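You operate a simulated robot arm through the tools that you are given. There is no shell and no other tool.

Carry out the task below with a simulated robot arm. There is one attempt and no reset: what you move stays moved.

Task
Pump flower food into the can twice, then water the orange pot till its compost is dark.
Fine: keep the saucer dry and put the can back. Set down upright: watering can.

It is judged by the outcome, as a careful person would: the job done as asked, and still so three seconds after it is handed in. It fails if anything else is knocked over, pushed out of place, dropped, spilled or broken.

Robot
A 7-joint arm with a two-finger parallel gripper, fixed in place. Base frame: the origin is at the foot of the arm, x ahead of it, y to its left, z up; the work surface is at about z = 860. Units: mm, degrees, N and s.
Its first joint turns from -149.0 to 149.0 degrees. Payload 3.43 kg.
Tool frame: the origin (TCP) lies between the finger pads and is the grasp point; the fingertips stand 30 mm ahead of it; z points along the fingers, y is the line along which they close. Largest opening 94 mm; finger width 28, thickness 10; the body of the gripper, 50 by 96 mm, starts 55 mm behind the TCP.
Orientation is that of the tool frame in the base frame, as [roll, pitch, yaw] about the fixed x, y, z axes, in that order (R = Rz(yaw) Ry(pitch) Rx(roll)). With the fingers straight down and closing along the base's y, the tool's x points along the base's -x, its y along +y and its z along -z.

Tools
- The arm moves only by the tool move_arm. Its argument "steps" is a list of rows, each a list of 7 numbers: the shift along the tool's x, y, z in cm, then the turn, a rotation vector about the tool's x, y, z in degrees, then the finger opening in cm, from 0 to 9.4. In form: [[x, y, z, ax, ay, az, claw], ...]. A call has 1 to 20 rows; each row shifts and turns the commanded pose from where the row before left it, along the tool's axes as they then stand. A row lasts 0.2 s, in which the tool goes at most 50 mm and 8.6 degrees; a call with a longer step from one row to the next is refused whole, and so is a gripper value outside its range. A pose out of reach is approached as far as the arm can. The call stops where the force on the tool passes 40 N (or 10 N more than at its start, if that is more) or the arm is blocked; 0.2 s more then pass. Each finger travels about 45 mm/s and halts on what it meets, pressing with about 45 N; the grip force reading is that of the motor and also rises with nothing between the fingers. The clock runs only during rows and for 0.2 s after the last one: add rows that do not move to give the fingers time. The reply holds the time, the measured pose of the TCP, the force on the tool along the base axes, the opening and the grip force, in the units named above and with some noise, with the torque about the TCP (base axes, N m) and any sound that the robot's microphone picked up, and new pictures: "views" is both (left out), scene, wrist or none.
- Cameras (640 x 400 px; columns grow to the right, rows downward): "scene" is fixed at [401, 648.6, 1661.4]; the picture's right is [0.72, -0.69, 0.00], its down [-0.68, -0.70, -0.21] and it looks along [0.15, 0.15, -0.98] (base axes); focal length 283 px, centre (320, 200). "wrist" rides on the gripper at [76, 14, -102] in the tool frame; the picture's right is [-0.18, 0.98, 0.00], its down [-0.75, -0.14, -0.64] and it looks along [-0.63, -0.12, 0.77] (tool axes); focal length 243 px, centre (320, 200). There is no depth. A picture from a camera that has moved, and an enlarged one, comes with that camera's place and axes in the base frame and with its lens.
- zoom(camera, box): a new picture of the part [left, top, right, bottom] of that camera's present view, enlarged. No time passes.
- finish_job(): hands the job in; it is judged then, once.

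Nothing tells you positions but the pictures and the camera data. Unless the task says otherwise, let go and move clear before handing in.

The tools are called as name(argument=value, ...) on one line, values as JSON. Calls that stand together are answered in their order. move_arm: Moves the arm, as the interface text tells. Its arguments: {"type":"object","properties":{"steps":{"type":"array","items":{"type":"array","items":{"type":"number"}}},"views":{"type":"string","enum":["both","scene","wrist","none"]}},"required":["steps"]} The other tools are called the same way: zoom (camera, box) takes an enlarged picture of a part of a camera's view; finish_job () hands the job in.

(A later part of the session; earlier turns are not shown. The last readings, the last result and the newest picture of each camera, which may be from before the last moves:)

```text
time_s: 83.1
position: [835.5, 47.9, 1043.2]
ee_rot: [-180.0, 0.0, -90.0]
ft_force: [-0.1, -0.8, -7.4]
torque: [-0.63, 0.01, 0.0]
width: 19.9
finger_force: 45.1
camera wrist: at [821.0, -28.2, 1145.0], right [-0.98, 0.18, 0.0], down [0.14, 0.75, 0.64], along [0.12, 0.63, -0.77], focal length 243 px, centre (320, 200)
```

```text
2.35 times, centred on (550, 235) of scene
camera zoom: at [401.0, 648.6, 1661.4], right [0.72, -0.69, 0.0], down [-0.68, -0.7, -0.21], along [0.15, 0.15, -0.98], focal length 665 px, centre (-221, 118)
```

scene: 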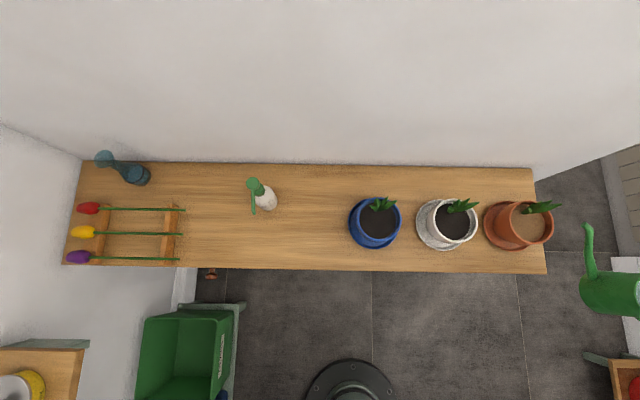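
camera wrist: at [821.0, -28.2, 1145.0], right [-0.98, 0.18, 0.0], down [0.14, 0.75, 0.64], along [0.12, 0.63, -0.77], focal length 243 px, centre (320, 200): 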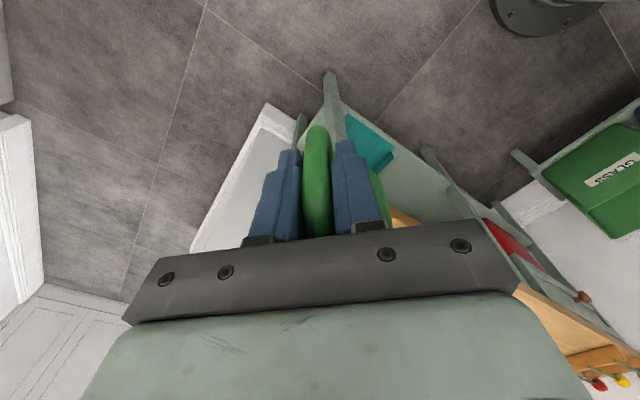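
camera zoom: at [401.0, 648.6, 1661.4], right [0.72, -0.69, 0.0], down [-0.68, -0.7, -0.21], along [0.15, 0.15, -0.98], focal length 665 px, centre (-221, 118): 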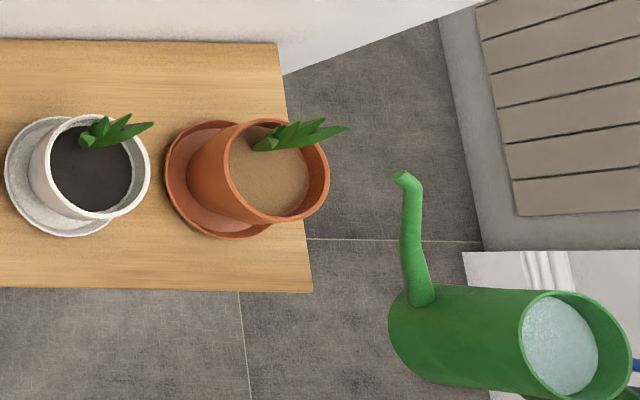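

The spout tip is at about (830, 331, 1103), just short of the pot's centre. I lower it partly and shift a little, then check.

move_arm(steps=[[-0.25, -0.25, 0.6, 0, 0, 0, 0], [-0.25, -0.25, 1.1, 0, 0, 0, 0], [0, 0, 1.3, 0, 0, 0, 0], [0, 0, 1.2, 0, 0, 0, 0], [0, 0, 0.8, 0, 0, 0, 0], [0, 0, 0, 0, 0, 0, 0]], views="scene")

zoom(camera="scene", box=[460, 170, 640, 290])

```text
time_s: 84.5
position: [840.0, 52.7, 990.7]
ee_rot: [179.9, 0.0, -90.0]
ft_force: [-0.9, -0.5, -6.8]
torque: [-0.67, 0.0, 0.0]
width: 19.9
finger_force: 45.0
```

scene: 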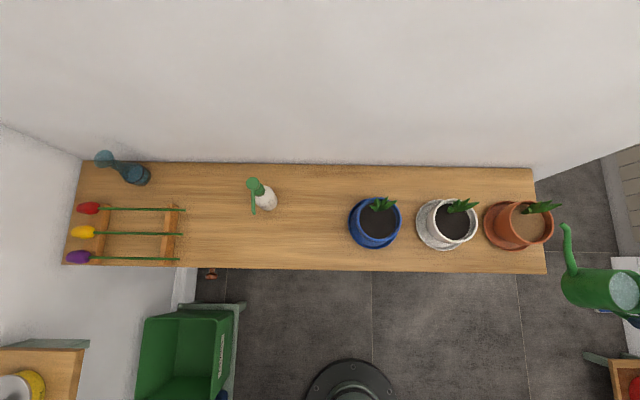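

```text
3.33 times, centred on (550, 230) of scene
camera zoom: at [401.0, 648.6, 1661.4], right [0.72, -0.69, 0.0], down [-0.68, -0.7, -0.21], along [0.15, 0.15, -0.98], focal length 942 px, centre (-447, 100)
```

zoom: 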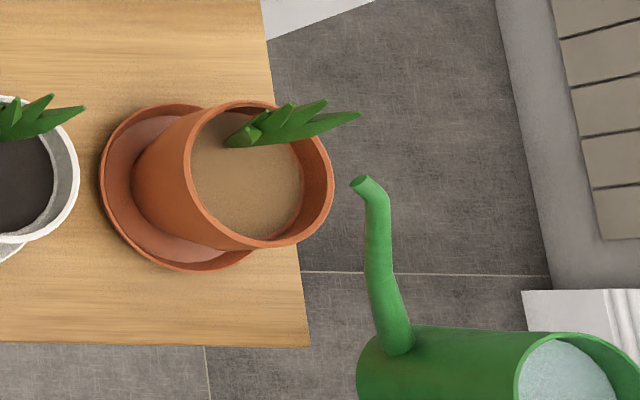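

From this view the pot's centre is near (851, 348), its rim at z 954 and the compost at about 940. I tilt to 8° around the spout tip and lower the tip to about z 1000 just inside the rim. No water should flow yet.

move_arm(steps=[[0, -0.35, 0, 0, 0, 0, 0], [0, -0.35, 0, 0, 0, 0, 0], [0.192, 0, -1.012, 0, 2, 0, 0], [0.192, 0, -1.012, 0, 2, 0, 0], [0.192, 0, -1.012, 0, 2, 0, 0], [0.192, 0, -1.012, 0, 2, 0, 0], [-0.1, 0, 0.7, 0, 0, 0, 0], [-0.18, 0, 1.3, 0, 0, 0, 0], [-0.2, 0, 1.4, 0, 0, 0, 0], [-0.14, 0, 1.0, 0, 0, 0, 0], [-0.08, 0, 0.6, 0, 0, 0, 0], [0, 0, 0, 0, 0, 0, 0]], views="scene")

zoom(camera="scene", box=[460, 170, 640, 290])

```text
time_s: 87.1
position: [847.1, 46.6, 981.1]
ee_rot: [-180.0, -8.0, -90.1]
ft_force: [-0.4, 0.3, -8.1]
torque: [-0.59, 0.01, 0.0]
width: 20.0
finger_force: 44.9
```

scene: 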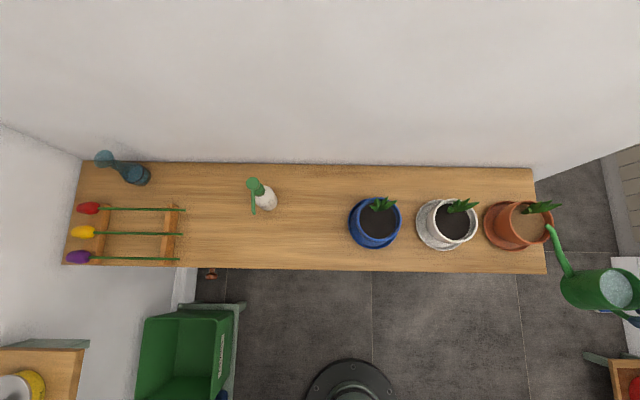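

```text
3.33 times, centred on (550, 230) of scene
camera zoom: at [401.0, 648.6, 1661.4], right [0.72, -0.69, 0.0], down [-0.68, -0.7, -0.21], along [0.15, 0.15, -0.98], focal length 942 px, centre (-447, 100)
```

zoom: 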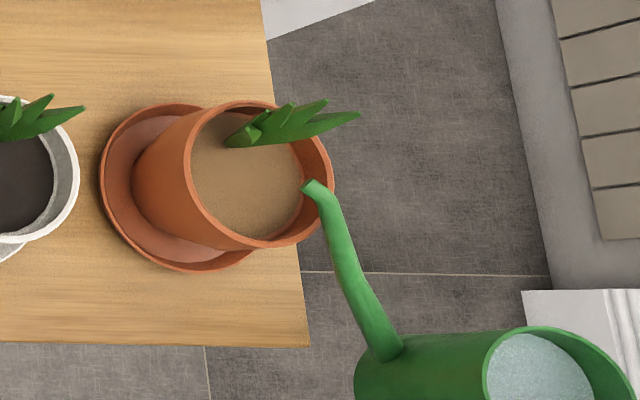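

The tip is over the pot at about (842, 337, 1000), with its drop line near the middle of the compost. I tilt on in 1° steps around the tip and watch for flow.

move_arm(steps=[[0.1, 0, -0.505, 0, 1, 0, 0], [0.1, 0, -0.505, 0, 1, 0, 0], [0.1, 0, -0.505, 0, 1, 0, 0], [0, 0, 0, 0, 0, 0, 0], [0, 0, 0, 0, 0, 0, 0]], views="scene")

zoom(camera="scene", box=[480, 180, 640, 290])

```text
time_s: 88.3
position: [847.3, 45.4, 997.2]
ee_rot: [-180.0, -11.0, -90.0]
ft_force: [0.0, -0.1, -7.3]
torque: [-0.62, 0.01, 0.0]
width: 19.6
finger_force: 45.0
```

scene: 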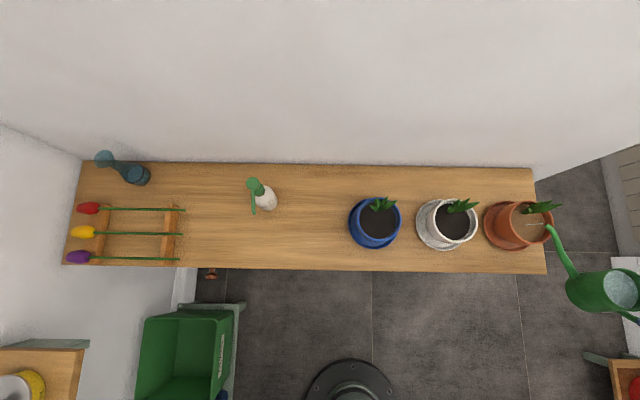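

```text
3.64 times, centred on (560, 235) of scene
camera zoom: at [401.0, 648.6, 1661.4], right [0.72, -0.69, 0.0], down [-0.68, -0.7, -0.21], along [0.15, 0.15, -0.98], focal length 1028 px, centre (-553, 73)
```

zoom: 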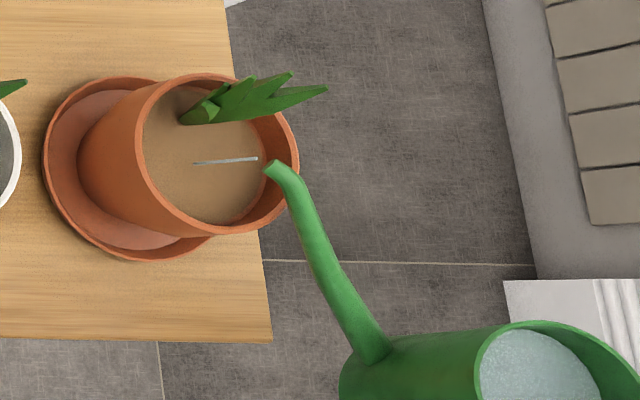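

Water is flowing in a thin stream and landing near the middle of the compost. I hold here and watch it.

move_arm(steps=[[0, 0, 0, 0, 0, 0, 0], [0, 0, 0, 0, 0, 0, 0], [0, 0, 0, 0, 0, 0, 0], [0, 0, 0, 0, 0, 0, 0], [0, 0, 0, 0, 0, 0, 0]], views="scene")

zoom(camera="scene", box=[480, 180, 640, 290])

```text
time_s: 89.5
position: [847.0, 46.0, 996.1]
ee_rot: [180.0, -11.0, -90.2]
ft_force: [0.8, 0.7, -7.2]
torque: [-0.6, -0.02, 0.0]
width: 19.8
finger_force: 44.9
```

scene: 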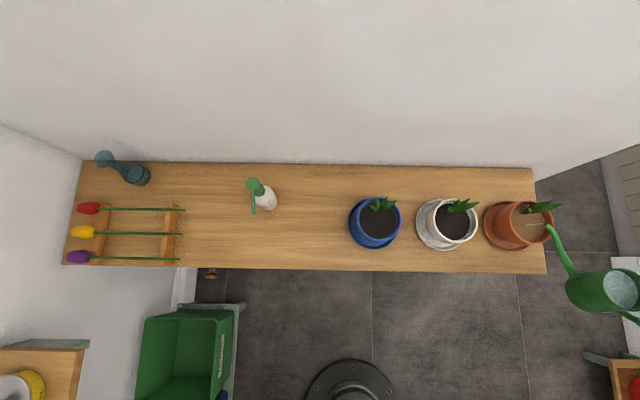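

```text
3.64 times, centred on (560, 235) of scene
camera zoom: at [401.0, 648.6, 1661.4], right [0.72, -0.69, 0.0], down [-0.68, -0.7, -0.21], along [0.15, 0.15, -0.98], focal length 1028 px, centre (-553, 73)
```

zoom: 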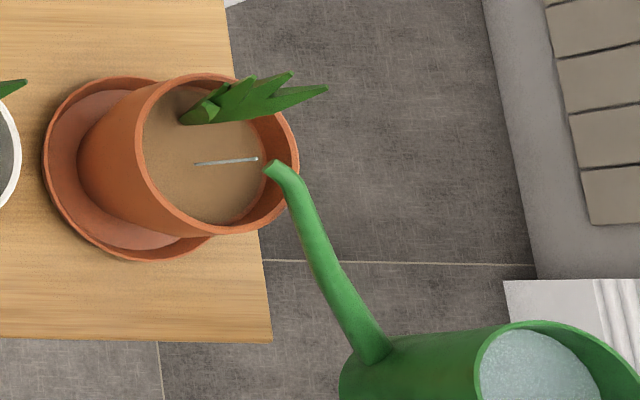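

The compost is slightly darker. I tilt one degree more and keep pouring.

move_arm(steps=[[0.1, 0, -0.505, 0, 1, 0, 0], [0, 0, 0, 0, 0, 0, 0], [0, 0, 0, 0, 0, 0, 0], [0, 0, 0, 0, 0, 0, 0], [0, 0, 0, 0, 0, 0, 0], [0, 0, 0, 0, 0, 0, 0]], views="none")

zoom(camera="scene", box=[480, 180, 640, 290])

```text
time_s: 90.9
position: [846.1, 46.9, 1002.0]
ee_rot: [179.9, -12.1, -90.1]
ft_force: [0.3, 0.1, -7.3]
torque: [-0.64, -0.02, 0.01]
width: 20.0
finger_force: 44.9
```

```text
3.64 times, centred on (560, 235) of scene
camera zoom: at [401.0, 648.6, 1661.4], right [0.72, -0.69, 0.0], down [-0.68, -0.7, -0.21], along [0.15, 0.15, -0.98], focal length 1028 px, centre (-553, 73)
```

zoom: 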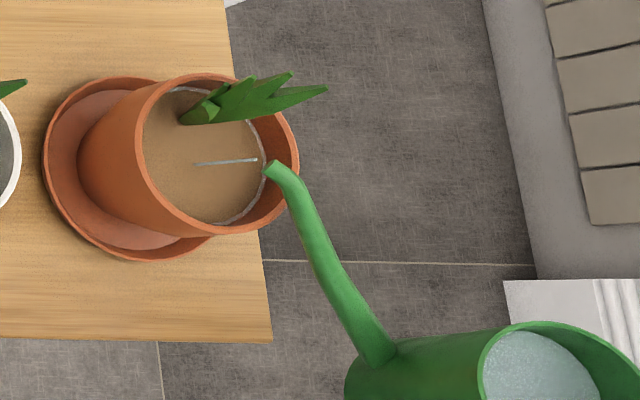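

A pale ring of standing water is appearing at the compost's edge, so it is going in faster than it soaks. I tilt back a little to stop the flow and let it soak in.

move_arm(steps=[[-0.192, 0, 1.012, 0, -2, 0, 0], [-0.192, 0, 1.012, 0, -2, 0, 0], [0, 0, 0, 0, 0, 0, 0], [0, 0, 0, 0, 0, 0, 0]], views="none")

zoom(camera="scene", box=[480, 180, 640, 290])

zoom(camera="scene", box=[500, 190, 570, 240])

```text
time_s: 91.9
position: [847.3, 46.5, 980.9]
ee_rot: [-180.0, -8.0, -90.0]
ft_force: [0.0, -0.2, -7.4]
torque: [-0.65, 0.01, 0.0]
width: 19.7
finger_force: 45.1
```

```text
3.64 times, centred on (560, 235) of scene
camera zoom: at [401.0, 648.6, 1661.4], right [0.72, -0.69, 0.0], down [-0.68, -0.7, -0.21], along [0.15, 0.15, -0.98], focal length 1028 px, centre (-553, 73)
```

zoom: 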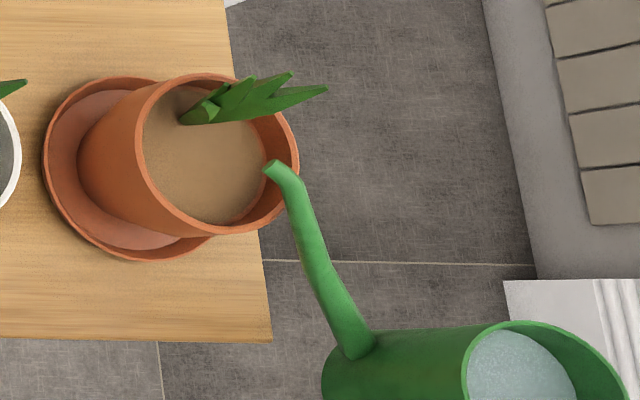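

```text
8.00 times, centred on (535, 215) of scene
camera zoom: at [401.0, 648.6, 1661.4], right [0.72, -0.69, 0.0], down [-0.68, -0.7, -0.21], along [0.15, 0.15, -0.98], focal length 2261 px, centre (-1400, 80)
```

zoom: 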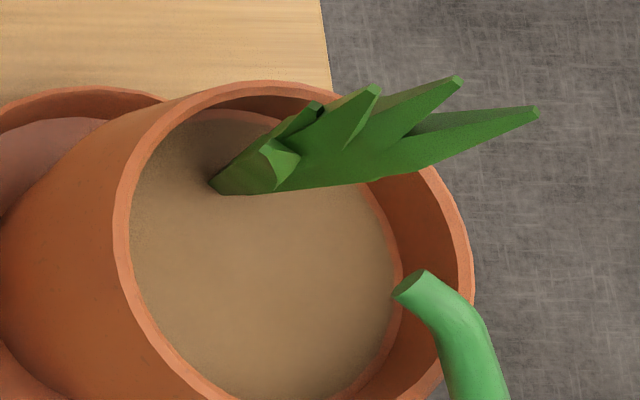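

The pool soaked in and the compost is still fairly light. I continue with gentle bursts at 11°.

move_arm(steps=[[0.15, 0, -0.76, 0, 1.5, 0, 0], [0.15, 0, -0.76, 0, 1.5, 0, 0], [0, 0, 0, 0, 0, 0, 0], [0, 0, 0, 0, 0, 0, 0], [0, 0, 0, 0, 0, 0, 0], [0, 0, 0, 0, 0, 0, 0], [0, 0, 0, 0, 0, 0, 0], [0, 0, 0, 0, 0, 0, 0], [0, 0, 0, 0, 0, 0, 0], [0, 0, 0, 0, 0, 0, 0]], views="none")

zoom(camera="scene", box=[480, 180, 640, 290])

```text
time_s: 94.1
position: [846.7, 44.9, 996.6]
ee_rot: [-180.0, -11.0, -90.0]
ft_force: [-0.1, 0.7, -6.9]
torque: [-0.6, -0.01, -0.01]
width: 19.8
finger_force: 44.6
```

```text
3.64 times, centred on (560, 235) of scene
camera zoom: at [401.0, 648.6, 1661.4], right [0.72, -0.69, 0.0], down [-0.68, -0.7, -0.21], along [0.15, 0.15, -0.98], focal length 1028 px, centre (-553, 73)
```

zoom: 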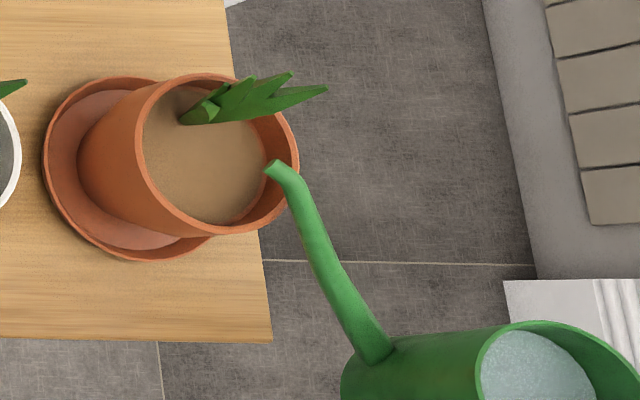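

At 11° it no longer flows, so the level has dropped. I tilt to about 12.5° and hold.

move_arm(steps=[[0.075, 0, -0.38, 0, 0.75, 0, 0], [0.075, 0, -0.38, 0, 0.75, 0, 0], [0, 0, 0, 0, 0, 0, 0], [0, 0, 0, 0, 0, 0, 0], [0, 0, 0, 0, 0, 0, 0]], views="none")

zoom(camera="scene", box=[480, 180, 640, 290])

```text
time_s: 95.3
position: [846.4, 44.5, 1004.1]
ee_rot: [180.0, -12.6, -90.1]
ft_force: [0.5, 0.0, -7.5]
torque: [-0.61, 0.01, 0.03]
width: 20.1
finger_force: 44.9
```

```text
3.64 times, centred on (560, 235) of scene
camera zoom: at [401.0, 648.6, 1661.4], right [0.72, -0.69, 0.0], down [-0.68, -0.7, -0.21], along [0.15, 0.15, -0.98], focal length 1028 px, centre (-553, 73)
```

zoom: 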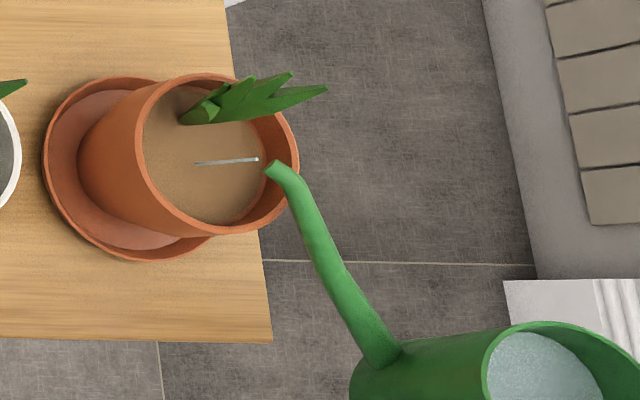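

move_arm(steps=[[0, 0, 0, 0, 0, 0, 0], [0, 0, 0, 0, 0, 0, 0], [0, 0, 0, 0, 0, 0, 0], [0, 0, 0, 0, 0, 0, 0], [0, 0, 0, 0, 0, 0, 0]], views="none")

zoom(camera="scene", box=[480, 180, 640, 290])

```text
time_s: 96.5
position: [845.9, 45.6, 1005.7]
ee_rot: [-179.9, -12.5, -90.2]
ft_force: [0.1, -0.1, -7.4]
torque: [-0.63, 0.04, 0.03]
width: 19.9
finger_force: 45.1
```

```text
3.64 times, centred on (560, 235) of scene
camera zoom: at [401.0, 648.6, 1661.4], right [0.72, -0.69, 0.0], down [-0.68, -0.7, -0.21], along [0.15, 0.15, -0.98], focal length 1028 px, centre (-553, 73)
```

zoom: 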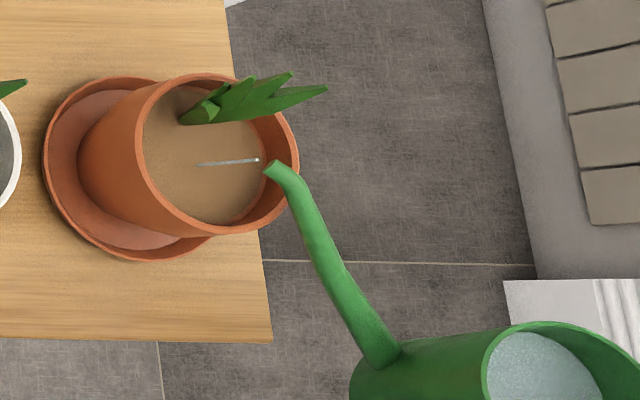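

move_arm(steps=[[0.05, 0, -0.253, 0, 0.5, 0, 0], [0, 0, 0, 0, 0, 0, 0], [0, 0, 0, 0, 0, 0, 0], [0, 0, 0, 0, 0, 0, 0], [0, 0, 0, 0, 0, 0, 0], [0, 0, 0, 0, 0, 0, 0], [0.05, 0, -0.253, 0, 0.5, 0, 0], [0, 0, 0, 0, 0, 0, 0], [0, 0, 0, 0, 0, 0, 0], [0, 0, 0, 0, 0, 0, 0]], views="none")

zoom(camera="scene", box=[480, 180, 640, 290])

```text
time_s: 98.7
position: [847.3, 45.1, 1011.2]
ee_rot: [180.0, -13.5, -90.0]
ft_force: [0.5, 0.4, -6.1]
torque: [-0.59, 0.01, 0.03]
width: 19.9
finger_force: 44.8
```

```text
3.64 times, centred on (560, 235) of scene
camera zoom: at [401.0, 648.6, 1661.4], right [0.72, -0.69, 0.0], down [-0.68, -0.7, -0.21], along [0.15, 0.15, -0.98], focal length 1028 px, centre (-553, 73)
```

zoom: 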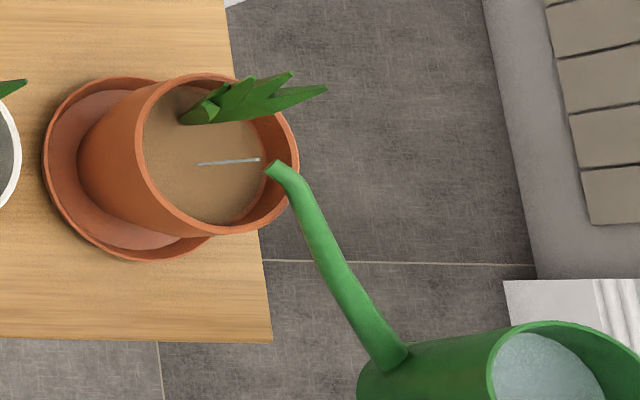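

move_arm(steps=[[0.05, 0, -0.253, 0, 0.5, 0, 0], [0, 0, 0, 0, 0, 0, 0], [0, 0, 0, 0, 0, 0, 0], [0, 0, 0, 0, 0, 0, 0], [0.05, 0, -0.253, 0, 0.5, 0, 0], [0, 0, 0, 0, 0, 0, 0], [0, 0, 0, 0, 0, 0, 0], [0, 0, 0, 0, 0, 0, 0], [0.05, 0, -0.253, 0, 0.5, 0, 0], [0, 0, 0, 0, 0, 0, 0], [0, 0, 0, 0, 0, 0, 0]], views="none")

zoom(camera="scene", box=[480, 180, 640, 290])

zoom(camera="scene", box=[420, 180, 570, 260])

```text
time_s: 101.1
position: [846.5, 45.8, 1017.5]
ee_rot: [180.0, -15.0, -90.1]
ft_force: [0.3, -0.4, -8.2]
torque: [-0.52, 0.01, 0.02]
width: 20.0
finger_force: 45.3
```

```text
3.64 times, centred on (560, 235) of scene
camera zoom: at [401.0, 648.6, 1661.4], right [0.72, -0.69, 0.0], down [-0.68, -0.7, -0.21], along [0.15, 0.15, -0.98], focal length 1028 px, centre (-553, 73)
```

zoom: 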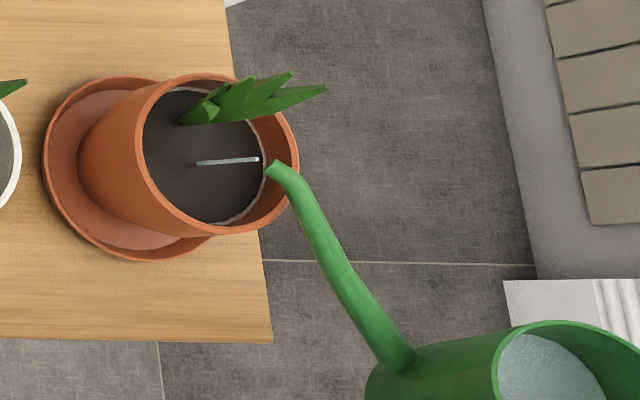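

```text
4.27 times, centred on (495, 220) of scene
camera zoom: at [401.0, 648.6, 1661.4], right [0.72, -0.69, 0.0], down [-0.68, -0.7, -0.21], along [0.15, 0.15, -0.98], focal length 1206 px, centre (-427, 115)
```

zoom: 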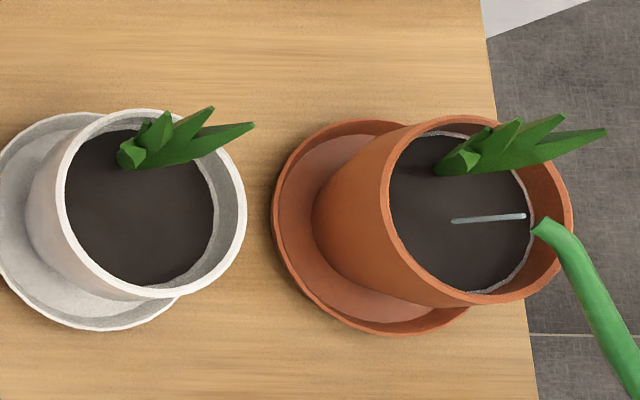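

The compost has turned dark, like the other pots, and a thin ring of water stands on it. I stop at once by tilting the can back with the tip kept over the pot.

move_arm(steps=[[-0.28, 0, 1.52, 0, -3, 0, 0], [-0.28, 0, 1.52, 0, -3, 0, 0], [-0.28, 0, 1.52, 0, -3, 0, 0], [0, 0, 0, 0, 0, 0, 0]], views="none")

zoom(camera="scene", box=[460, 180, 620, 280])

```text
time_s: 102.1
position: [847.0, 46.1, 972.8]
ee_rot: [179.9, -6.0, -90.0]
ft_force: [0.0, 0.5, -6.3]
torque: [-0.56, 0.04, 0.02]
width: 19.8
finger_force: 44.9
```

```text
4.00 times, centred on (540, 230) of scene
camera zoom: at [401.0, 648.6, 1661.4], right [0.72, -0.69, 0.0], down [-0.68, -0.7, -0.21], along [0.15, 0.15, -0.98], focal length 1130 px, centre (-560, 80)
```

zoom: 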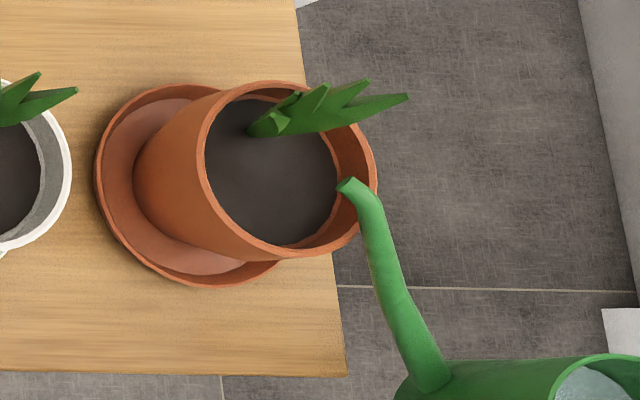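

move_arm(steps=[[0, 0, 0, 0, 0, 0, 0], [0, 0, 0, 0, 0, 0, 0], [0, 0, 0, 0, 0, 0, 0], [0, 0, 0, 0, 0, 0, 0], [0, 0, 0, 0, 0, 0, 0]], views="none")

zoom(camera="scene", box=[410, 180, 570, 270])

```text
time_s: 103.3
position: [847.2, 45.1, 970.8]
ee_rot: [179.9, -6.0, -90.1]
ft_force: [0.3, -0.3, -6.9]
torque: [-0.63, 0.0, 0.01]
width: 20.1
finger_force: 44.6
```

```text
4.00 times, centred on (490, 225) of scene
camera zoom: at [401.0, 648.6, 1661.4], right [0.72, -0.69, 0.0], down [-0.68, -0.7, -0.21], along [0.15, 0.15, -0.98], focal length 1130 px, centre (-360, 100)
```

zoom: 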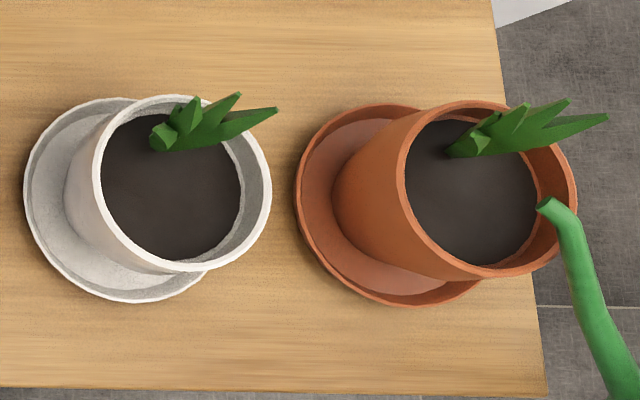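

The compost is as dark as in the other pots and the saucer looks dry. I raise the can with the tip still above the pot, and level it.

move_arm(steps=[[0.063, 0, -0.6, 0, 0, 0, 0], [0.125, 0, -1.19, 0, 0, 0, 0], [0.167, 0, -1.59, 0, 0, 0, 0], [0.167, 0, -1.59, 0, 0, 0, 0], [0.167, 0, -1.59, 0, 0, 0, 0], [0.125, 0, -1.19, 0, 0, 0, 0], [0.063, 0, -0.6, 0, 0, 0, 0], [-0.23, 0, 1.0, 0, -2, 0, 0], [-0.23, 0, 1.0, 0, -2, 0, 0], [-0.23, 0, 1.0, 0, -2, 0, 0], [0, 0, -0.8, 0, 0, 0, 0], [0, 0, -0.8, 0, 0, 0, 0], [0, 0, -0.5, 0, 0, 0, 0], [0, 0, 0, 0, 0, 0, 0]], views="scene")

zoom(camera="scene", box=[440, 180, 640, 310])

```text
time_s: 106.3
position: [847.5, 48.9, 1044.6]
ee_rot: [180.0, 0.0, -90.1]
ft_force: [0.4, 0.6, -6.9]
torque: [-0.65, 0.03, -0.02]
width: 19.9
finger_force: 44.8
```

scene: 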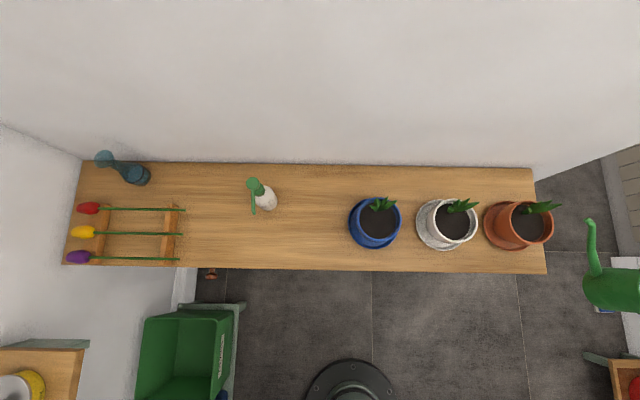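

```text
3.08 times, centred on (540, 245) of scene
camera zoom: at [401.0, 648.6, 1661.4], right [0.72, -0.69, 0.0], down [-0.68, -0.7, -0.21], along [0.15, 0.15, -0.98], focal length 870 px, centre (-357, 62)
```

zoom: 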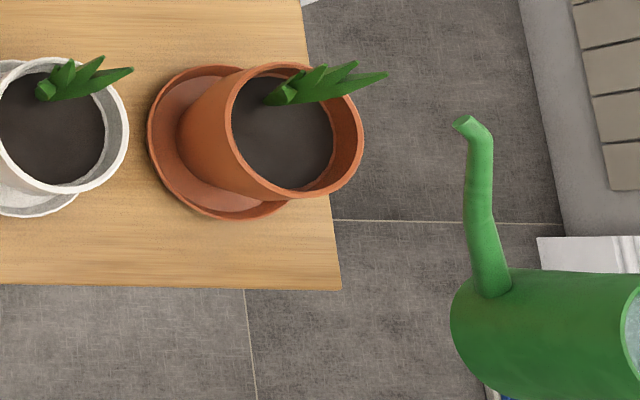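

The pot is done and the saucer and bench are dry. I turn the can back the way it came.

move_arm(steps=[[0, 0, 0, 0, 0, 2, 0], [0, 0, 0, 0, 0, 4, 0], [0, 0, 0, 0, 0, 6, 0], [0, 0, 0, 0, 0, 6, 0], [0, 0, 0, 0, 0, 6, 0], [0, 0, 0, 0, 0, 6, 0], [0, 0, 0, 0, 0, 6, 0], [0, 0, 0, 0, 0, 6, 0], [0, 0, 0, 0, 0, 6, 0], [0, 0, 0, 0, 0, 6, 0], [0, 0, 0, 0, 0, 4, 0], [0, 0, 0, 0, 0, 2.5, 0], [0, 0, 0, 0, 0, 1.5, 0]], views="none")

move_arm(steps=[[0, 0, 0, 0, 0, 2, 0], [0, 0, 0, 0, 0, 4, 0], [0, 0, 0, 0, 0, 6, 0], [0, 0, 0, 0, 0, 6, 0], [0, 0, 0, 0, 0, 6, 0], [0, 0, 0, 0, 0, 6, 0], [0, 0, 0, 0, 0, 6, 0], [0, 0, 0, 0, 0, 6, 0], [0, 0, 0, 0, 0, 6, 0], [0, 0, 0, 0, 0, 6, 0], [0, 0, 0, 0, 0, 6, 0], [0, 0, 0, 0, 0, 6, 0], [0, 0, 0, 0, 0, 4, 0], [0, 0, 0, 0, 0, 2, 0]], views="scene")

```text
time_s: 109.1
position: [848.6, 48.3, 1046.9]
ee_rot: [180.0, 0.0, -152.1]
ft_force: [0.3, 0.0, -7.1]
torque: [-0.33, 0.55, -0.01]
width: 19.9
finger_force: 45.1
```

```text
time_s: 112.1
position: [847.4, 50.2, 1046.0]
ee_rot: [180.0, -0.1, 135.9]
ft_force: [0.8, -0.7, -6.6]
torque: [0.48, 0.48, -0.04]
width: 19.7
finger_force: 44.5
```

scene: 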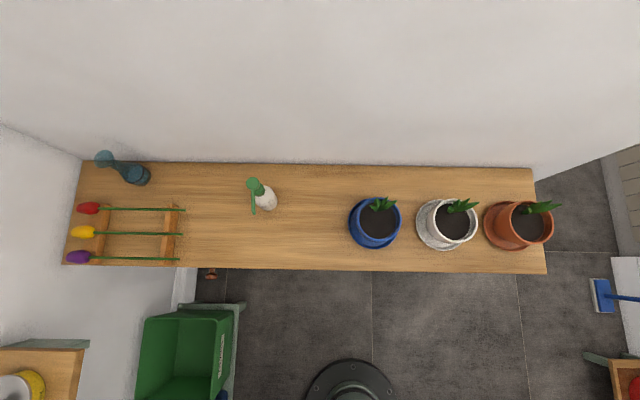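

move_arm(steps=[[0.67, 0.16, 0.08, 0, 0, 0, 0], [1.35, 0.33, 0.16, 0, 0, 0, 0], [2.02, 0.49, 0.24, 0, 0, 0, 0], [2.6, 0.57, 0.31, 0, 0, 0, 0], [2.6, 0.57, 0.31, 0, 0, 0, 0], [2.6, 0.57, 0.31, 0, 0, 0, 0], [2.6, 0.57, 0.31, 0, 0, 0, 0], [2.6, 0.57, 0.31, 0, 0, 0, 0], [2.6, 0.57, 0.31, 0, 0, 0, 0], [2.6, 0.57, 0.31, 0, 0, 0, 0], [2.6, 0.57, 0.31, 0, 0, 0, 0], [2.6, 0.57, 0.31, 0, 0, 0, 0], [2.6, 0.57, 0.31, 0, 0, 0, 0], [2.6, 0.57, 0.31, 0, 0, 0, 0], [2.02, 0.49, 0.24, 0, 0, 0, 0], [1.35, 0.33, 0.16, 0, 0, 0, 0], [0.67, 0.16, 0.08, 0, 0, 0, 0]], views="none")

move_arm(steps=[[0.7, 0, 0, 0, 0, 0, 0], [1.4, 0, 0, 0, 0, 0, 0], [2.1, 0, 0, 0, 0, 0, 0], [2.7, 0, 0, 0, 0, 0, 0], [2.7, 0, 0, 0, 0, 0, 0], [2.7, 0, 0, 0, 0, 0, 0], [2.7, 0, 0, 0, 0, 0, 0], [2.7, 0, 0, 0, 0, 0, 0], [2.7, 0, 0, 0, 0, 0, 0], [2.7, 0, 0, 0, 0, 0, 0], [2.7, 0, 0, 0, 0, 0, 0], [2.1, 0, 0, 0, 0, 0, 0], [1.4, 0, 0, 0, 0, 0, 0], [0.7, 0, 0, 0, 0, 0, 0]], views="scene")

move_arm(steps=[[0.7, 0, 0, 0, 0, 0, 0], [1.4, 0, 0, 0, 0, 0, 0], [2.1, 0, 0, 0, 0, 0, 0], [2.7, 0, 0, 0, 0, 0, 0], [2.7, 0, 0, 0, 0, 0, 0], [2.7, 0, 0, 0, 0, 0, 0], [2.7, 0, 0, 0, 0, 0, 0], [2.7, 0, 0, 0, 0, 0, 0], [2.7, 0, 0, 0, 0, 0, 0], [2.7, 0, 0, 0, 0, 0, 0], [2.7, 0, 0, 0, 0, 0, 0], [2.1, 0, 0, 0, 0, 0, 0], [1.4, 0, 0, 0, 0, 0, 0], [0.7, 0, 0, 0, 0, 0, 0]], views="both")

```text
time_s: 115.7
position: [642.4, 363.7, 1002.4]
ee_rot: [180.0, 0.0, 135.9]
ft_force: [0.0, -0.3, -6.9]
torque: [0.44, 0.48, -0.02]
width: 19.9
finger_force: 44.9
```

```text
time_s: 118.7
position: [424.4, 572.1, 1001.3]
ee_rot: [-179.9, 0.1, 135.9]
ft_force: [0.0, -0.4, -6.6]
torque: [0.46, 0.44, 0.01]
width: 19.8
finger_force: 45.8
```

scene: 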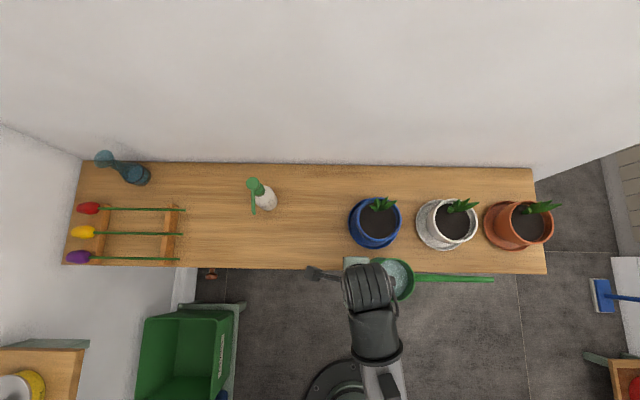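

```text
time_s: 121.7
position: [208.5, 781.2, 1001.9]
ee_rot: [-179.9, 0.0, 135.9]
ft_force: [-0.2, -0.4, -6.7]
torque: [0.45, 0.46, 0.01]
width: 19.6
finger_force: 45.4
camera wrist: at [163.8, 844.4, 1104.9], right [0.82, 0.58, 0.0], down [0.44, -0.63, 0.64], along [0.37, -0.52, -0.77], focal length 243 px, centre (320, 200)
```

scene: 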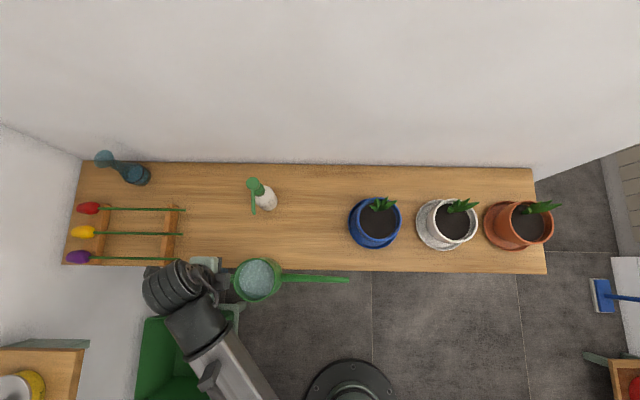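
wrist: 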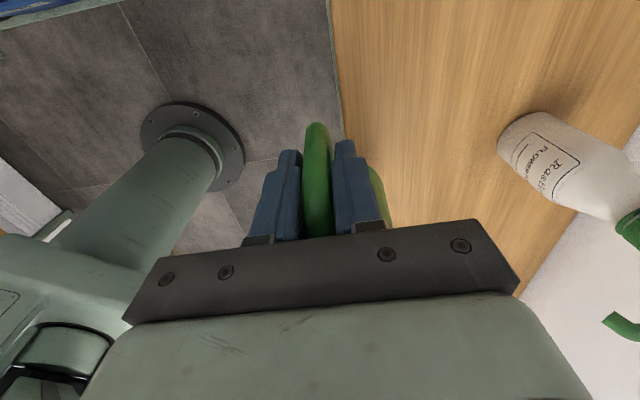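

The can is back at the left end, but the handle may have slipped slightly in the grip. I look closely at its level.

zoom(camera="scene", box=[170, 220, 370, 320])

zoom(camera="wrist", box=[220, 100, 420, 250])

```text
3.20 times, centred on (270, 270) of scene
camera zoom: at [401.0, 648.6, 1661.4], right [0.72, -0.69, 0.0], down [-0.68, -0.7, -0.21], along [0.15, 0.15, -0.98], focal length 904 px, centre (480, -24)
```

zoom: 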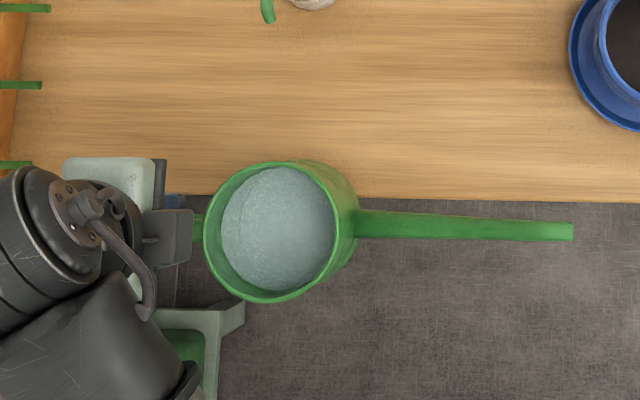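

```text
2.67 times, centred on (320, 175) of wrist
camera zoom: at [163.8, 844.4, 1104.9], right [0.82, 0.58, 0.0], down [0.44, -0.63, 0.64], along [0.37, -0.52, -0.77], focal length 647 px, centre (320, 267)
```

zoom: 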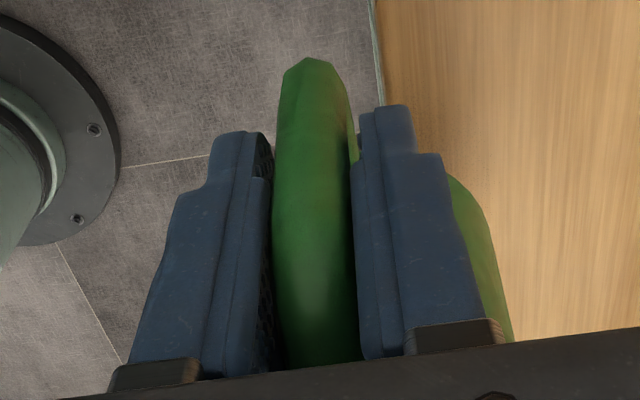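

The level looks within about a degree. I bring the can over the bench to a staging point 33 mm short of its home, clear of the stems.

move_arm(steps=[[0.37, 0.38, 0.07, 0, 0, 0, 0], [0.84, 0.86, 0.15, 0, 0, 0, 0], [1.21, 1.24, 0.22, 0, 0, 0, 0], [1.4, 1.43, 0.26, 0, 0, 0, 0], [1.4, 1.43, 0.26, 0, 0, 0, 0], [1.4, 1.43, 0.26, 0, 0, 0, 0], [1.21, 1.24, 0.22, 0, 0, 0, 0], [0.84, 0.86, 0.15, 0, 0, 0, 0], [0.47, 0.48, 0.09, 0, 0, 0, 0], [0.19, 0.19, 0.03, 0, 0, 0, 0], [0, 0, 0, 0, 0, 0, 0]], views="both")

zoom(camera="scene", box=[130, 180, 310, 280])

zoom(camera="wrist", box=[200, 0, 440, 240])

```text
time_s: 124.1
position: [208.1, 915.3, 984.1]
ee_rot: [-180.0, 0.0, 135.9]
ft_force: [0.1, -0.3, -7.4]
torque: [0.41, 0.49, 0.05]
width: 19.8
finger_force: 45.2
camera wrist: at [163.2, 978.0, 1087.0], right [0.82, 0.58, 0.0], down [0.44, -0.63, 0.64], along [0.37, -0.52, -0.77], focal length 243 px, centre (320, 200)
```

scene: 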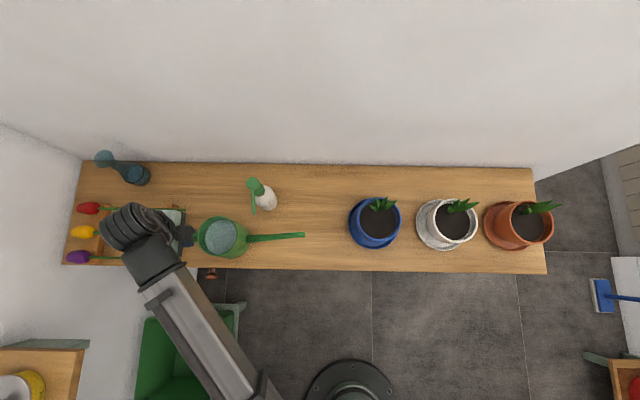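
wrist: 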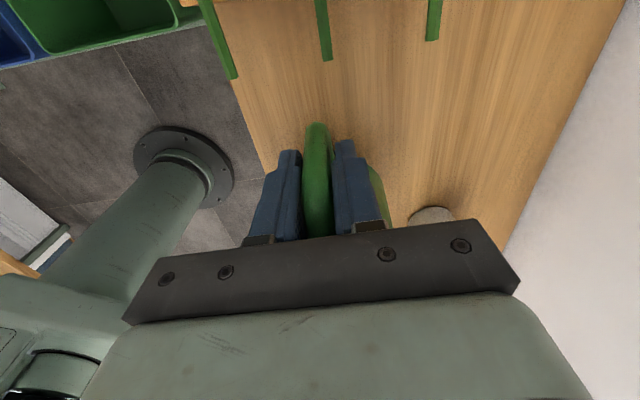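

```text
3.56 times, centred on (220, 230) of scene
camera zoom: at [401.0, 648.6, 1661.4], right [0.72, -0.69, 0.0], down [-0.68, -0.7, -0.21], along [0.15, 0.15, -0.98], focal length 1005 px, centre (676, 93)
```

zoom: 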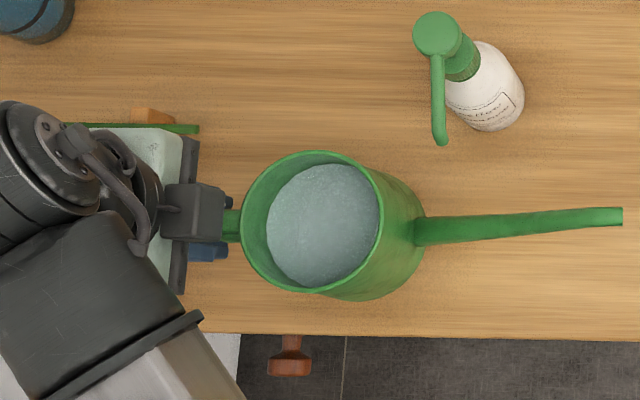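

```text
1.67 times, centred on (320, 120) of wrist
camera zoom: at [163.2, 978.0, 1087.0], right [0.82, 0.58, 0.0], down [0.44, -0.63, 0.64], along [0.37, -0.52, -0.77], focal length 404 px, centre (320, 333)
```

zoom: 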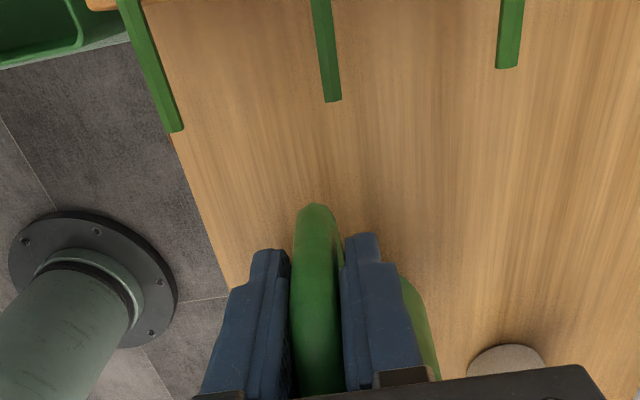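

The yellow stem end is where it was, at about 14 mm to the side of the handle's line. I'll set the can down about 8 mm short of the exact spot so the handle cannot nudge it. First I go low at the staging point, then slide.

move_arm(steps=[[0, 0, 0.4, 0, 0, 0, 0], [0, 0, 0.8, 0, 0, 0, 0], [0, 0, 0.8, 0, 0, 0, 0], [0, 0, 0.5, 0, 0, 0, 0], [0, 0, 0.25, 0, 0, 0, 0], [0.3, -0.1, 0, 0, 0, 0, 0], [0.6, -0.1, 0, 0, 0, 0, 0], [0.7, 0, 0, 0, 0, 0, 0], [0.6, 0, 0, 0, 0, 0, 0], [0.3, 0, 0, 0, 0, 0, 0], [0.1, 0, 0, 0, 0, 0, 0], [0, 0, 0, 0, 0, 0, 0]], views="both")

zoom(camera="wrist", box=[220, 60, 420, 240])

zoom(camera="scene", box=[130, 180, 310, 280])

```text
time_s: 126.7
position: [187.2, 931.9, 957.1]
ee_rot: [180.0, 0.0, 135.9]
ft_force: [1.8, -2.9, 1.0]
torque: [-0.47, -0.51, -0.03]
width: 19.8
finger_force: 45.0
camera wrist: at [143.4, 995.2, 1060.1], right [0.82, 0.58, 0.0], down [0.44, -0.63, 0.64], along [0.37, -0.52, -0.77], focal length 243 px, centre (320, 200)
```

scene: 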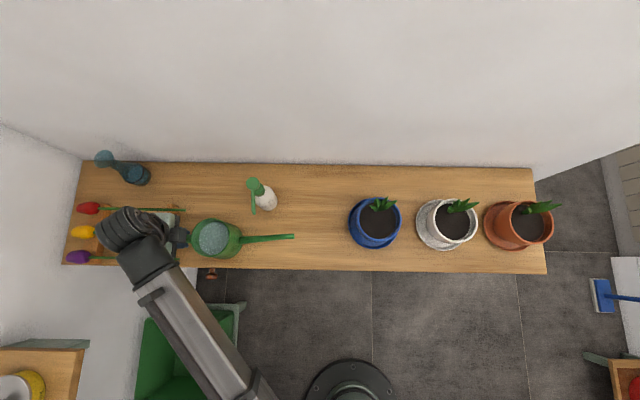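
wrist: 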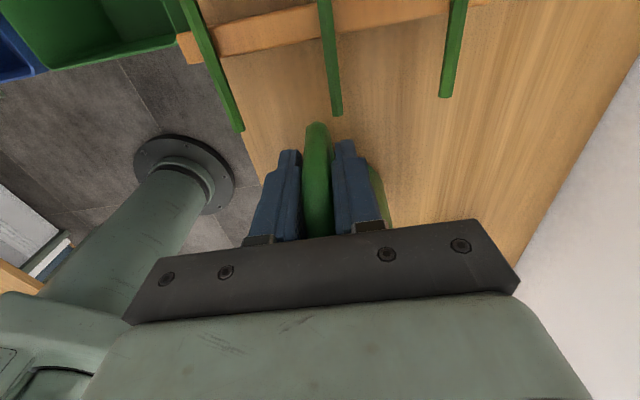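

```text
2.22 times, centred on (320, 150) of wrist
camera zoom: at [143.4, 995.2, 1060.1], right [0.82, 0.58, 0.0], down [0.44, -0.63, 0.64], along [0.37, -0.52, -0.77], focal length 539 px, centre (320, 311)
```

zoom: 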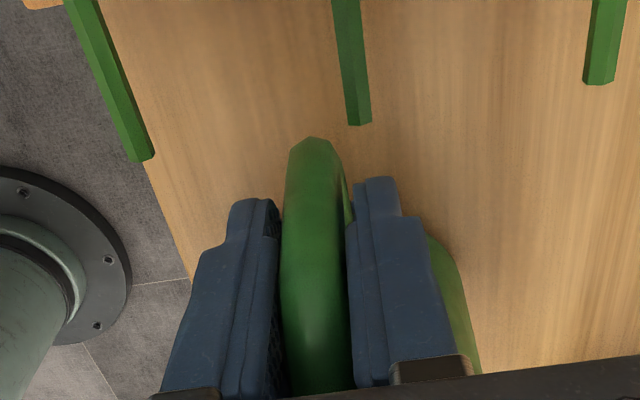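

```text
3.56 times, centred on (220, 230) of scene
camera zoom: at [401.0, 648.6, 1661.4], right [0.72, -0.69, 0.0], down [-0.68, -0.7, -0.21], along [0.15, 0.15, -0.98], focal length 1005 px, centre (676, 93)
```

zoom: 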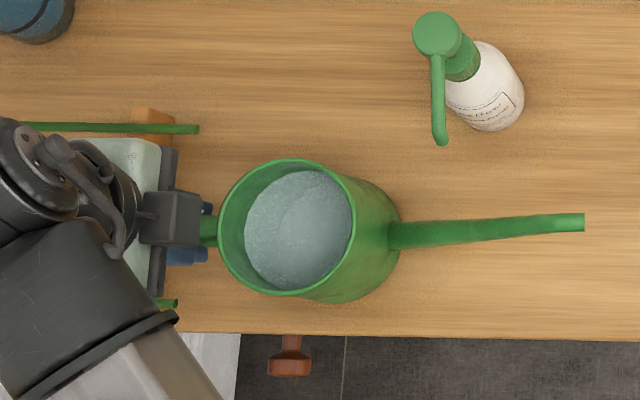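

The can touched the bench with its front edge slightly early, so it had pitched about 3° spout-down in the grip. I correct that with a small spout-up turn before lowering it the last few millimetres.

move_arm(steps=[[0, 0, 0, 0, -1.4, 0, 0], [0, 0, 0, 0, -1.4, 0, 0], [0, 0, 0, 0, 0, 0, 0]], views="none")

move_arm(steps=[[0, 0, 0.15, 0, 0, 0, 0], [0, 0, 0.15, 0, 0, 0, 0], [0, 0, 0.1, 0, 0, 0, 0], [0, 0, 0, 0, 0, 0, 0]], views="none")

```text
time_s: 127.5
position: [188.7, 932.6, 956.9]
ee_rot: [179.9, 2.8, 135.8]
ft_force: [0.7, -0.3, -7.1]
torque: [0.45, 0.48, 0.02]
width: 19.6
finger_force: 44.5
```

```text
time_s: 128.5
position: [188.8, 931.0, 953.1]
ee_rot: [-180.0, 2.8, 135.9]
ft_force: [0.3, -0.2, -7.8]
torque: [0.46, 0.47, -0.01]
width: 19.8
finger_force: 45.1
```

move_arm(steps=[[0, 0, 0.08, 0, 0, 0, 0], [0, 0, 0.07, 0, 0, 0, 0], [0, 0, 0, 0, 0, 0, 0]], views="none")

```text
time_s: 129.3
position: [188.5, 930.0, 950.5]
ee_rot: [-179.9, 2.8, 135.9]
ft_force: [-2.1, 0.7, -0.1]
torque: [0.48, 0.43, 0.02]
width: 19.6
finger_force: 45.1
```

move_arm(steps=[[0, 0, 0, 0, 0.7, 0, 0], [0, 0, 0, 0, 0, 0, 0]], views="none")

```text
time_s: 129.9
position: [189.4, 930.5, 951.6]
ee_rot: [180.0, 2.2, 135.8]
ft_force: [-0.9, -0.2, 8.6]
torque: [-0.93, -1.01, -0.01]
width: 19.9
finger_force: 44.7
```

move_arm(steps=[[0, 0, 0, 0, -0.35, 0, 0], [0, 0, 0, 0, 0, 0, 0]], views="none")

```text
time_s: 130.5
position: [189.3, 930.4, 950.8]
ee_rot: [180.0, 2.4, 135.9]
ft_force: [1.0, 0.1, 2.6]
torque: [0.2, 0.16, 0.02]
width: 19.7
finger_force: 44.4
```

The can now stands flat with almost no load in the grip. I open the fingers gently.

move_arm(steps=[[0, 0, 0, 0, 0, 0, 2.3], [0, 0, 0, 0, 0, 0, 3.0], [0, 0, 0, 0, 0, 0, 4.0], [0, 0, 0, 0, 0, 0, 4.4], [0, 0, 0, 0, 0, 0, 4.4]], views="both")

zoom(camera="wrist", box=[220, 60, 420, 240])

zoom(camera="scene", box=[130, 180, 310, 280])

```text
time_s: 131.7
position: [189.1, 930.9, 951.5]
ee_rot: [-180.0, 2.6, 136.0]
ft_force: [-0.7, 0.6, -0.7]
torque: [-0.02, -0.01, 0.01]
width: 44.2
finger_force: 0.1
camera wrist: at [140.8, 997.0, 1051.5], right [0.82, 0.58, 0.01], down [0.42, -0.61, 0.67], along [0.39, -0.55, -0.74], focal length 243 px, centre (320, 200)
```

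scene: 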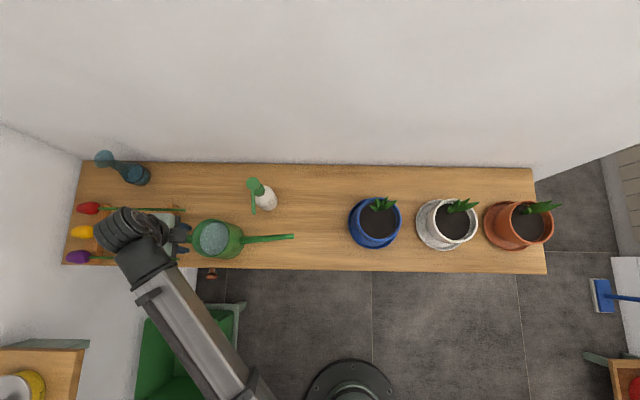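
wrist: 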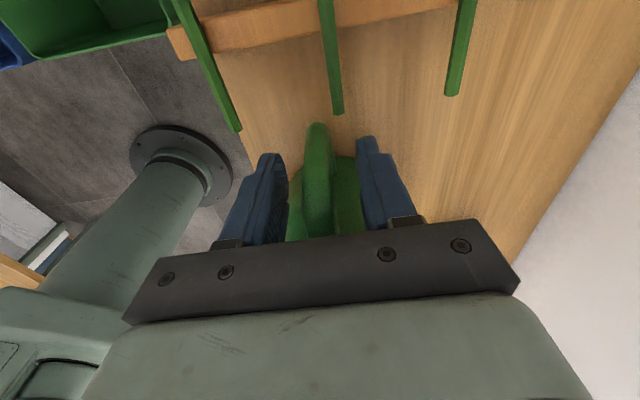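

```text
2.22 times, centred on (320, 150) of wrist
camera zoom: at [140.8, 997.0, 1051.5], right [0.82, 0.58, 0.01], down [0.42, -0.61, 0.67], along [0.39, -0.55, -0.74], focal length 539 px, centre (320, 311)
```

zoom: 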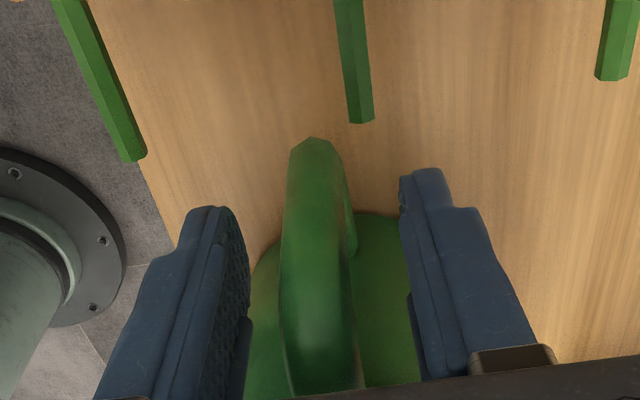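

```text
3.56 times, centred on (220, 230) of scene
camera zoom: at [401.0, 648.6, 1661.4], right [0.72, -0.69, 0.0], down [-0.68, -0.7, -0.21], along [0.15, 0.15, -0.98], focal length 1005 px, centre (676, 93)
```

zoom: 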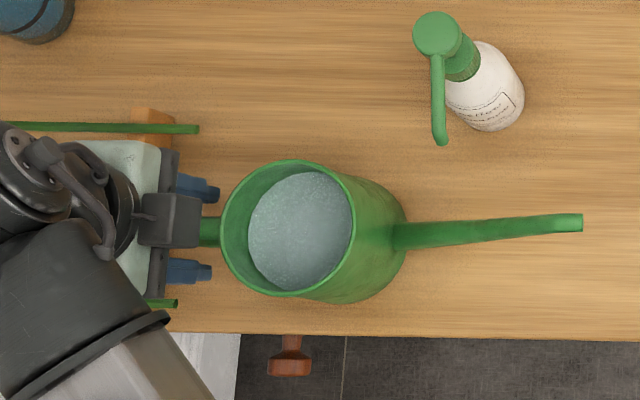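

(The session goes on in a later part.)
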